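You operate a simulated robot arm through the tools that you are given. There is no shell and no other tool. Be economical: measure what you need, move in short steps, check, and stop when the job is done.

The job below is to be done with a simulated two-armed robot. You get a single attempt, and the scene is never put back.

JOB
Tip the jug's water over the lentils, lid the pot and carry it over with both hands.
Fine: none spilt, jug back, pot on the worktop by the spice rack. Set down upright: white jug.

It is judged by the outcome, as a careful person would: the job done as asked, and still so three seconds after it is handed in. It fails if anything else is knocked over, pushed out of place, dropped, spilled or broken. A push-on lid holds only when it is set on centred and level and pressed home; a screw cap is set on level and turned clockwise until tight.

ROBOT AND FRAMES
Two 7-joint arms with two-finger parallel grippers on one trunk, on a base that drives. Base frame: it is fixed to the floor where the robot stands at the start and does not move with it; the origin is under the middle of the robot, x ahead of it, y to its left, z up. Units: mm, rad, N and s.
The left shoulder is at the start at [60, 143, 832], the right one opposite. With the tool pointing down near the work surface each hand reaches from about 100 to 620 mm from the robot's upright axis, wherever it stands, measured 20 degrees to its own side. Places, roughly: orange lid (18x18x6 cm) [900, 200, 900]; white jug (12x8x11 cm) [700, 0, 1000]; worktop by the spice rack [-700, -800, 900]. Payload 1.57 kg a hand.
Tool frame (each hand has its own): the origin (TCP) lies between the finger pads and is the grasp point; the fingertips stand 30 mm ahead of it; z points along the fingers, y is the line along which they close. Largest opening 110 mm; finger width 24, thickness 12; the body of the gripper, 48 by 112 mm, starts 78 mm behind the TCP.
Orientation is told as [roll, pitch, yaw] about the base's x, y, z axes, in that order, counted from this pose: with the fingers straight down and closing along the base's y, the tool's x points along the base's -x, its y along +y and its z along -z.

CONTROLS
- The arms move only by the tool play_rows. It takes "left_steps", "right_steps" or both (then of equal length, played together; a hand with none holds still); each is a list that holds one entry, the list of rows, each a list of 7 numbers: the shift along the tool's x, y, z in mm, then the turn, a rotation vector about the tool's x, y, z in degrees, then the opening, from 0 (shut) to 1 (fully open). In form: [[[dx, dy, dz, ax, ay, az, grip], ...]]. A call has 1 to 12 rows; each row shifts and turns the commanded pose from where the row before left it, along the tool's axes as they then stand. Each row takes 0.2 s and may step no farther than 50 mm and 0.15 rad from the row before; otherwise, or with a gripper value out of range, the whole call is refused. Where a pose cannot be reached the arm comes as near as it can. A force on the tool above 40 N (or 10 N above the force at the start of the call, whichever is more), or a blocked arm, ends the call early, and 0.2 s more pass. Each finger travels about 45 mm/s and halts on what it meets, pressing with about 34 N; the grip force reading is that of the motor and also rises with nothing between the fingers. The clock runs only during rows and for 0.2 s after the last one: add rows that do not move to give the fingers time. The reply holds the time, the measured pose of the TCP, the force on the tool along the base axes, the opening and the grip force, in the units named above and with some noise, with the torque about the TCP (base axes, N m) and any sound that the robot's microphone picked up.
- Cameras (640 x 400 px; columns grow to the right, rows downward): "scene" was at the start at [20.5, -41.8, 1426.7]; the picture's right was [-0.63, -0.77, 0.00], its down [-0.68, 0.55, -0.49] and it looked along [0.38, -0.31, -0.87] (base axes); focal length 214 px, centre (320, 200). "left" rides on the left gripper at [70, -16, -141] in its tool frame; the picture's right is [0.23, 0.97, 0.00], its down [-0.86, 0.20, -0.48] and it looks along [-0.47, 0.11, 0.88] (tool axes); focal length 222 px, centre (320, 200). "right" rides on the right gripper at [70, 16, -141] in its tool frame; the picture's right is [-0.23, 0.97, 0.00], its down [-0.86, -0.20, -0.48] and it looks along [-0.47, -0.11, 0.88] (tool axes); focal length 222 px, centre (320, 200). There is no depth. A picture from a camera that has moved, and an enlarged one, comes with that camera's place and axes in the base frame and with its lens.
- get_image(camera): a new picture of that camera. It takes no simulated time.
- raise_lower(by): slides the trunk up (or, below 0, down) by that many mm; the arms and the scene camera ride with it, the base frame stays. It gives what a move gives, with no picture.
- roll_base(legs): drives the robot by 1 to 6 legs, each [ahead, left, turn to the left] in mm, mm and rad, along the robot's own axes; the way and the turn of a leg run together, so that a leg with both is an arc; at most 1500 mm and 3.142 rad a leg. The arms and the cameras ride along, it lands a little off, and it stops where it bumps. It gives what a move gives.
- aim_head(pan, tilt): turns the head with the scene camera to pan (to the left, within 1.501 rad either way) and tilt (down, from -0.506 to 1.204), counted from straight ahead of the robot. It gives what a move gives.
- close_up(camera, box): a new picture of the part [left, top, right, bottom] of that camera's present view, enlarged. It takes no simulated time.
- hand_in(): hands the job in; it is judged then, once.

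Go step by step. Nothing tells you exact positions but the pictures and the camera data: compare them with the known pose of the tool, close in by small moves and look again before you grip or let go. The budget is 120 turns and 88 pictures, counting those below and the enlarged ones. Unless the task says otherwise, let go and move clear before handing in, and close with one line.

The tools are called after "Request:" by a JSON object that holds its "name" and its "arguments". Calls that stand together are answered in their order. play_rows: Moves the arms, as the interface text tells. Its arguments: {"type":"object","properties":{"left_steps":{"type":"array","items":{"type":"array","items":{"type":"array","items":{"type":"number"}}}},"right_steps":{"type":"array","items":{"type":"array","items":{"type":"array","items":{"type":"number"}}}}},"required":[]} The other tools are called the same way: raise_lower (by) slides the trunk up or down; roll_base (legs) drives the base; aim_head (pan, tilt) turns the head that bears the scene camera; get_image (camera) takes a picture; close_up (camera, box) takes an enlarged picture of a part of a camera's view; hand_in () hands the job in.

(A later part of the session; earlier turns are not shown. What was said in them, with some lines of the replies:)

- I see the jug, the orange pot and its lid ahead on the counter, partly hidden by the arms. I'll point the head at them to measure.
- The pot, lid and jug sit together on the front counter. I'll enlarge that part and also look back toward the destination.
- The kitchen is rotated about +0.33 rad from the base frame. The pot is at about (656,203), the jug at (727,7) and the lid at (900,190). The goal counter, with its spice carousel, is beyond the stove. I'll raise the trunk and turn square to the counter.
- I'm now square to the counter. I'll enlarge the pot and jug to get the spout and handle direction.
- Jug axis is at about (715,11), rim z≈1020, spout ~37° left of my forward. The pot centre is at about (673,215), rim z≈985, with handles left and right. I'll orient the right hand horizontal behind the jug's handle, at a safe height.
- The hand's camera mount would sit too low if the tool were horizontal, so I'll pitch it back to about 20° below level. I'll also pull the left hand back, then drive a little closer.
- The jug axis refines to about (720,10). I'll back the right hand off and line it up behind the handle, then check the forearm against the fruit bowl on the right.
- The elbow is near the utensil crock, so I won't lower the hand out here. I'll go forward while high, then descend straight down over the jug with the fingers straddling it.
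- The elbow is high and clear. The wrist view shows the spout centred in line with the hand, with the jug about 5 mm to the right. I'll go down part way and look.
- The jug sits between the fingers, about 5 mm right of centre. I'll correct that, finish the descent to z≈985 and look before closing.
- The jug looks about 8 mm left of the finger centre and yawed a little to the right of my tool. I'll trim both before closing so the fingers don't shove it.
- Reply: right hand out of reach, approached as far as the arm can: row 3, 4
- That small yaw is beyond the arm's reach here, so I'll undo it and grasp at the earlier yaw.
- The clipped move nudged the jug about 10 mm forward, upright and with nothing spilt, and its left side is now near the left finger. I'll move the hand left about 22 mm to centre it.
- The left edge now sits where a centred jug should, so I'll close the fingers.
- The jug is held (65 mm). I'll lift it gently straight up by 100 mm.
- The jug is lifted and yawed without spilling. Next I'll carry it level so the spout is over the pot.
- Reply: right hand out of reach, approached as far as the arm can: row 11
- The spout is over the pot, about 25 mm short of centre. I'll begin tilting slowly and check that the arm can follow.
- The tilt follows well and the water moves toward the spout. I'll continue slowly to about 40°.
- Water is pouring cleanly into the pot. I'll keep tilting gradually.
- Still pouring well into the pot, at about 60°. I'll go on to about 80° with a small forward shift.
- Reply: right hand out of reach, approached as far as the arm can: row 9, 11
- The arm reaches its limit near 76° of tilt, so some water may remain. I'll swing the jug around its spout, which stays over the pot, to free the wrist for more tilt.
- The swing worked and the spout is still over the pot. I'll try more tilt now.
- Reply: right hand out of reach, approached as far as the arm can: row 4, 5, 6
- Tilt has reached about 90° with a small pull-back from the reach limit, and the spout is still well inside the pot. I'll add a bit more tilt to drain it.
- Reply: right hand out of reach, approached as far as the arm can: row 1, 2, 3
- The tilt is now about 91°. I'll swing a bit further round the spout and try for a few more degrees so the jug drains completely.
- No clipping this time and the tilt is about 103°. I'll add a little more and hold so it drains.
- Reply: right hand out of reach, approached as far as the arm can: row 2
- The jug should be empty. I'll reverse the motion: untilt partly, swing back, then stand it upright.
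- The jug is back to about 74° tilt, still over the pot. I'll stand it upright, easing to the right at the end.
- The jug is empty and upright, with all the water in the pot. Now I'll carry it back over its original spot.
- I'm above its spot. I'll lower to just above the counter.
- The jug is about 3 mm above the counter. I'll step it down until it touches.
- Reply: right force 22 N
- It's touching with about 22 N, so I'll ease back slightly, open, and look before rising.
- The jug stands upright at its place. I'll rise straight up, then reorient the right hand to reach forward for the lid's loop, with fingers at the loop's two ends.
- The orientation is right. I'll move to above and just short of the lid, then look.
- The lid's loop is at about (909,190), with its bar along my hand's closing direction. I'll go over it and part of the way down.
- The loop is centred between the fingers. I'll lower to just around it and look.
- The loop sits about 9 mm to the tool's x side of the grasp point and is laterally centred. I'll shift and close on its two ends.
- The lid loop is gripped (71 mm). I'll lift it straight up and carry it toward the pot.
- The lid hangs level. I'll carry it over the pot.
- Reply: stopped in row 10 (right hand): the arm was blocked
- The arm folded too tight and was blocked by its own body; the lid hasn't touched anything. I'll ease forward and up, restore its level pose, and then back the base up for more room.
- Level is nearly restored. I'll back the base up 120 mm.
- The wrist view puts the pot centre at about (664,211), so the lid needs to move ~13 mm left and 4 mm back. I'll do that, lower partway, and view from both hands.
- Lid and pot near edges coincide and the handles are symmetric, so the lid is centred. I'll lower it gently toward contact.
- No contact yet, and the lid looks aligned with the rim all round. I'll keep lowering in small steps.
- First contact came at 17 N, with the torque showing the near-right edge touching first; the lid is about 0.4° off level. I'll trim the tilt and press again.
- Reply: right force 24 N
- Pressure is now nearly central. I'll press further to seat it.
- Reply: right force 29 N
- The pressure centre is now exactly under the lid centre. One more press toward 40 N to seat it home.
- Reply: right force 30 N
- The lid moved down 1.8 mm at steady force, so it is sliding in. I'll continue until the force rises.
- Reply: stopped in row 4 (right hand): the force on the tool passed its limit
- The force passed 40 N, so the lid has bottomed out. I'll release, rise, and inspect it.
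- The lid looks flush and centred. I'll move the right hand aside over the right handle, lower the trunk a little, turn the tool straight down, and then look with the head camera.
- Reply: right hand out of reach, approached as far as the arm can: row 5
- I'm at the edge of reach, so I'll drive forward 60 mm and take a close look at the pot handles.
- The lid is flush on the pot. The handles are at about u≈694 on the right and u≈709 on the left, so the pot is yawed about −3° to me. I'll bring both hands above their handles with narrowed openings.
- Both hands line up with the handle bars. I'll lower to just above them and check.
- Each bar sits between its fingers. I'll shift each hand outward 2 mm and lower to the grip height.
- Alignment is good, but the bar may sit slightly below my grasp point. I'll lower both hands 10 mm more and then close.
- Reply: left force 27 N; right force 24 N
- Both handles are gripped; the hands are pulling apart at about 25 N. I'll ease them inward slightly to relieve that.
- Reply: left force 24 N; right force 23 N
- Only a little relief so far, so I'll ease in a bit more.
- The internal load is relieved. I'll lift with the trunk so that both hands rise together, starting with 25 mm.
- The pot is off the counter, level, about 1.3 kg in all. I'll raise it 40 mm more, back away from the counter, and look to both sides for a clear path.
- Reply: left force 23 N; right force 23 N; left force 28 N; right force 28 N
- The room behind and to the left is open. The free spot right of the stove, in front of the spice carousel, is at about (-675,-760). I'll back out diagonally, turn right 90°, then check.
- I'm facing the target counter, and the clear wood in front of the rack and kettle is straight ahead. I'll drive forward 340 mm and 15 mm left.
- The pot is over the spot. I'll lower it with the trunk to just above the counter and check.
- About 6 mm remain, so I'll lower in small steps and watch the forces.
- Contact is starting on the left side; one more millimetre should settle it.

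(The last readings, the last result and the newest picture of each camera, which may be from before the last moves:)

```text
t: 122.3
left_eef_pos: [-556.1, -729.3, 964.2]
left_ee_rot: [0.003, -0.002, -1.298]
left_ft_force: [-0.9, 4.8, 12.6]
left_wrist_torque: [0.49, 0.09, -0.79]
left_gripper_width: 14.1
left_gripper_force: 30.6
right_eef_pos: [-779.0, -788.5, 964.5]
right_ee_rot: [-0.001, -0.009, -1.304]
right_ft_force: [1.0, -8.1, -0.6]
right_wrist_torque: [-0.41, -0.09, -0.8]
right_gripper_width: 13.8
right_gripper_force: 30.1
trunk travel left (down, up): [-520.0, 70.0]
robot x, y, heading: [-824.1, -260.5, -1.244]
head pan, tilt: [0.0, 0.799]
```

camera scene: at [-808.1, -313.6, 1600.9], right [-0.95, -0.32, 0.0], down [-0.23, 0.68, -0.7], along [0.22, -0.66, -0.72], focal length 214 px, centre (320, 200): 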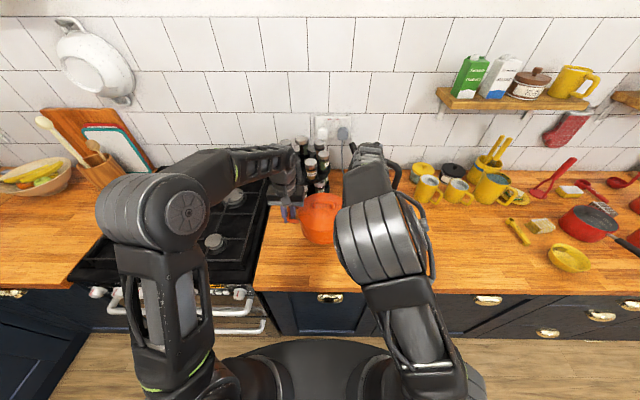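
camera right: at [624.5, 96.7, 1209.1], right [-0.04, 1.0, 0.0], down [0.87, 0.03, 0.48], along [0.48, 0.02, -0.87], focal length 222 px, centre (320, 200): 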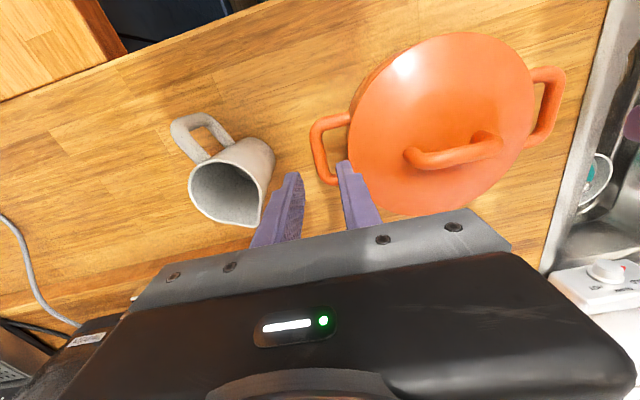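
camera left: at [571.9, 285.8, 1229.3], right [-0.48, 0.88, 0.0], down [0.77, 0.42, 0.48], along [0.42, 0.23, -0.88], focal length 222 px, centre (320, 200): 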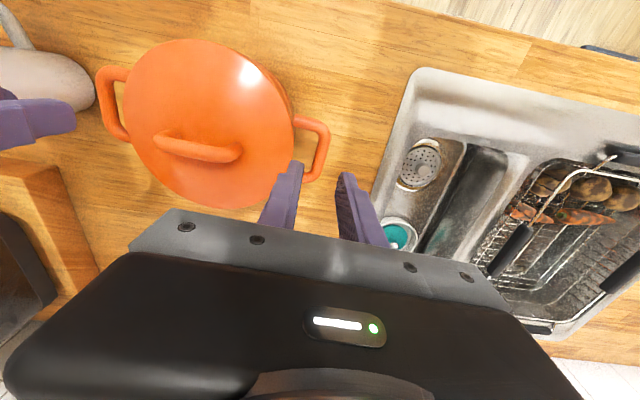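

The pot is resting on the worktop. I'll open just enough to free the bars, keeping the inner fingers off the pot, and then rise.

Request:
{"name": "play_rows", "arguments": {"right_steps": [[[0, 0, 0.6, 0, 0, 0, 0], [0, 0, 0, 0, 0, 0, 0.25], [0, 0, 0, 0, 0, 0, 0.25], [0, 0, 0, 0, 0, 0, 0.25]]], "left_steps": [[[0, 0, -0.5, 0, 0, 0, 0], [0, 0, 0, 0, 0, 0, 0.25], [0, 0, 0, 0, 0, 0, 0.25], [0, 0, 0, 0, 0, 0, 0.25]]]}}

Request:
{"name": "close_up", "arguments": {"camera": "right", "box": [220, 100, 460, 250]}}

Request:
{"name": "close_up", "arguments": {"camera": "left", "box": [180, 100, 420, 250]}}

```text
t: 123.3
left_eef_pos: [-554.3, -729.0, 962.3]
left_ee_rot: [0.001, 0.001, -1.297]
left_ft_force: [-0.1, -0.1, -0.2]
left_wrist_torque: [-0.04, 0.02, 0.0]
left_gripper_width: 27.4
left_gripper_force: 0.1
right_eef_pos: [-779.4, -789.7, 963.7]
right_ee_rot: [-0.002, -0.006, -1.303]
right_ft_force: [0.2, 0.0, -0.2]
right_wrist_torque: [0.03, -0.01, -0.02]
right_gripper_width: 27.7
right_gripper_force: 0.1
trunk travel left (down, up): [-520.0, 70.0]
robot x, y, heading: [-824.7, -261.5, -1.245]
head pan, tilt: [0.0, 0.799]
```

```text
2.67 times, centred on (340, 175) of right
camera zoom: at [-781.6, -717.3, 1103.9], right [1.0, 0.04, 0.0], down [0.03, -0.87, 0.49], along [0.02, -0.48, -0.87], focal length 592 px, centre (267, 267)
```

zoom: 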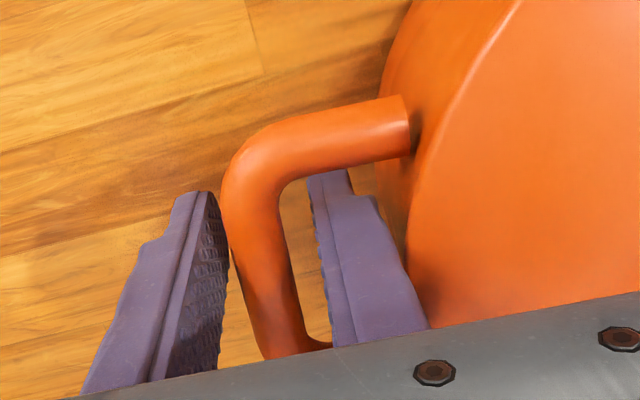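

```text
2.67 times, centred on (300, 175) of left
camera zoom: at [-590.1, -667.1, 1103.5], right [0.88, 0.48, 0.0], down [0.42, -0.77, 0.48], along [0.23, -0.42, -0.88], focal length 592 px, centre (373, 267)
```

zoom: 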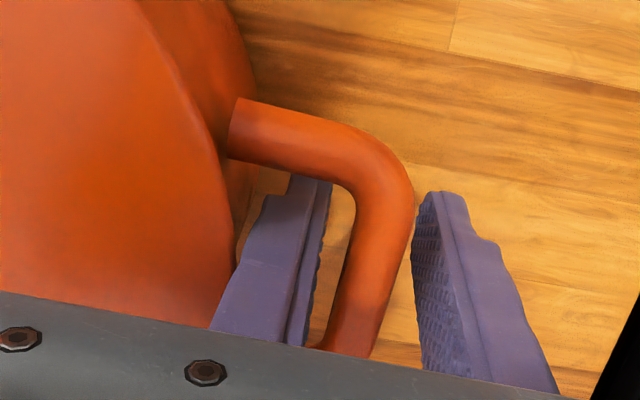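

Both bars are free. I'll shift the hands 2 mm outward, rise straight up with the trunk, and back away.

Request:
{"name": "play_rows", "arguments": {"right_steps": [[[0, -2, 0, 0, 0, 0, 0.25], [0, 0, 0, 0, 0, 0, 0.25]]], "left_steps": [[[0, 2, 0, 0, 0, 0, 0.25], [0, 0, 0, 0, 0, 0, 0.25]]]}}

Request:
{"name": "raise_lower", "arguments": {"by": 68}}

Request:
{"name": "get_image", "arguments": {"camera": "scene"}}

```text
t: 123.9
left_eef_pos: [-552.2, -728.1, 961.5]
left_ee_rot: [0.005, 0.0, -1.296]
left_ft_force: [-0.2, -0.5, -0.2]
left_wrist_torque: [0.01, 0.02, -0.04]
left_gripper_width: 27.3
left_gripper_force: 0.0
right_eef_pos: [-779.8, -789.3, 963.6]
right_ee_rot: [-0.002, -0.007, -1.304]
right_ft_force: [1.0, 0.2, -0.4]
right_wrist_torque: [0.0, -0.01, -0.01]
right_gripper_width: 27.8
right_gripper_force: 0.1
trunk travel left (down, up): [-520.0, 70.0]
robot x, y, heading: [-825.4, -263.3, -1.243]
head pan, tilt: [0.0, 0.799]
```

```text
t: 125.0
left_eef_pos: [-552.7, -729.3, 1030.6]
left_ee_rot: [0.004, 0.001, -1.298]
left_ft_force: [-0.6, 0.3, -0.3]
left_wrist_torque: [0.01, -0.02, 0.02]
left_gripper_width: 27.6
left_gripper_force: 0.0
right_eef_pos: [-781.4, -790.1, 1031.4]
right_ee_rot: [-0.003, -0.009, -1.303]
right_ft_force: [0.6, -0.7, 0.0]
right_wrist_torque: [0.0, 0.03, 0.0]
right_gripper_width: 27.7
right_gripper_force: 0.1
trunk travel left (down, up): [-588.0, 2.0]
robot x, y, heading: [-823.0, -260.6, -1.246]
head pan, tilt: [0.0, 0.799]
```

```text
6 pictures are left
camera scene: at [-808.9, -311.2, 1603.0], right [-0.95, -0.32, 0.0], down [-0.23, 0.68, -0.7], along [0.22, -0.66, -0.72], focal length 214 px, centre (320, 200)
```

scene: 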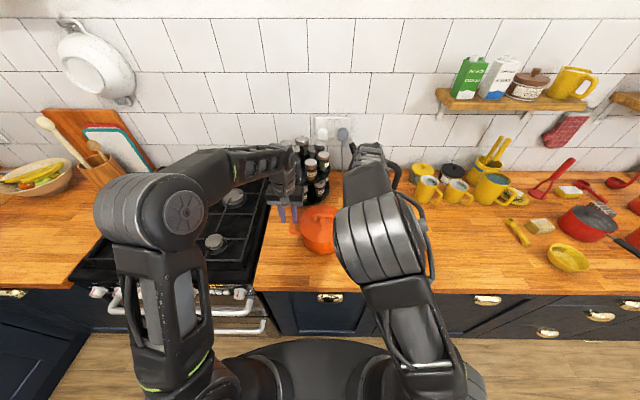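

The fingers are clear above the handles. I'll back straight away and take a final look.

Request:
{"name": "roll_base", "arguments": {"legs": [[-350, 0, 0]]}}

Request:
{"name": "get_image", "arguments": {"camera": "scene"}}

Request:
{"name": "close_up", "arguments": {"camera": "scene", "box": [270, 90, 430, 190]}}

```text
t: 127.3
left_eef_pos: [-670.0, -394.1, 1031.5]
left_ee_rot: [0.005, 0.0, -1.307]
left_ft_force: [0.0, -0.2, 0.3]
left_wrist_torque: [0.01, -0.01, 0.03]
left_gripper_width: 27.4
left_gripper_force: 0.1
right_eef_pos: [-899.4, -454.0, 1033.3]
right_ee_rot: [-0.002, -0.008, -1.314]
right_ft_force: [-0.2, 0.2, 0.4]
right_wrist_torque: [0.03, 0.03, 0.0]
right_gripper_width: 27.5
right_gripper_force: 0.0
trunk travel left (down, up): [-588.0, 2.0]
robot x, y, heading: [-935.2, 76.8, -1.257]
head pan, tilt: [0.0, 0.799]
```

```text
5 pictures are left
camera scene: at [-921.6, 26.2, 1603.1], right [-0.95, -0.31, 0.0], down [-0.22, 0.68, -0.7], along [0.22, -0.66, -0.72], focal length 214 px, centre (320, 200)
```

scene: 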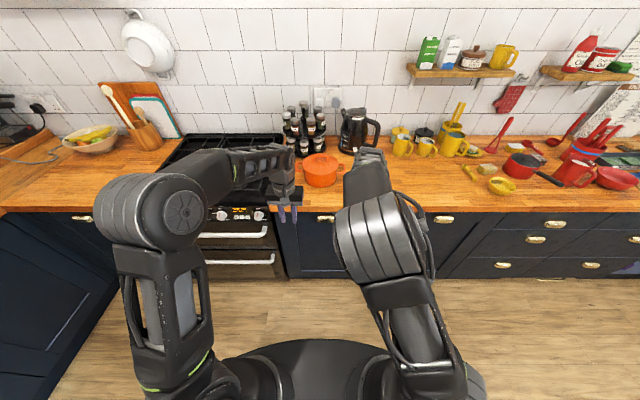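

```text
4.00 times, centred on (350, 140) of scene
camera zoom: at [-921.6, 26.2, 1603.1], right [-0.95, -0.31, 0.0], down [-0.22, 0.68, -0.7], along [0.22, -0.66, -0.72], focal length 858 px, centre (200, 440)
```

zoom: 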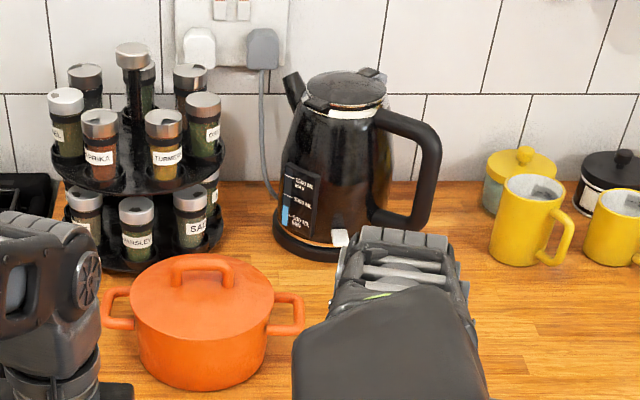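

The lidded pot stands upright beside the spice rack, nothing else disturbed. I'll take a quick look back at the jug before handing in.

Request:
{"name": "aim_head", "arguments": {"pan": 1.2, "tilt": 0.3}}

Request:
{"name": "get_image", "arguments": {"camera": "scene"}}

```text
t: 128.7
left_eef_pos: [-670.0, -394.2, 1029.3]
left_ee_rot: [0.004, 0.002, -1.306]
left_ft_force: [-0.2, -0.4, -0.1]
left_wrist_torque: [-0.01, 0.05, -0.05]
left_gripper_width: 27.4
left_gripper_force: 0.1
right_eef_pos: [-899.4, -455.5, 1031.7]
right_ee_rot: [-0.002, -0.007, -1.314]
right_ft_force: [-0.6, 0.5, 0.2]
right_wrist_torque: [-0.02, -0.07, 0.01]
right_gripper_width: 27.3
right_gripper_force: 0.0
trunk travel left (down, up): [-588.0, 2.0]
robot x, y, heading: [-938.2, 73.9, -1.257]
head pan, tilt: [1.201, 0.3]
```

```text
3 pictures are left
camera scene: at [-853.0, 96.6, 1647.4], right [-0.06, -1.0, 0.0], down [-0.3, 0.02, -0.96], along [0.95, -0.05, -0.3], focal length 214 px, centre (320, 200)
```

scene: 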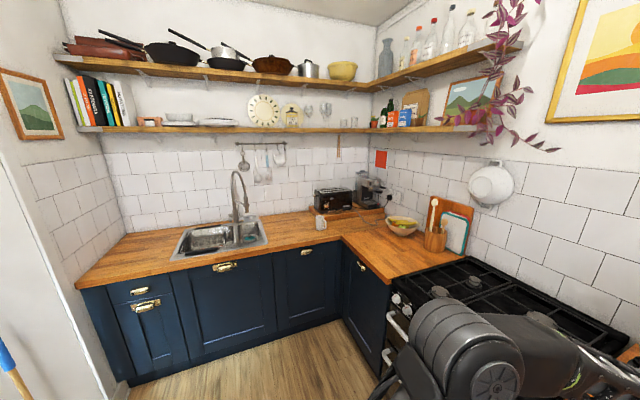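

The jug stands upright at its place, the counter is dry, and everything else looks undisturbed. I'm handing in.

Request:
{"name": "hand_in", "arguments": {}}

```text
The job is handed in.
```

The jug's water is in the lentils with no spill seen, the lid is pressed onto the pot, the pot stands upright on the worktop by the spice rack, and the white jug is back upright within about a centimetre of where it started.
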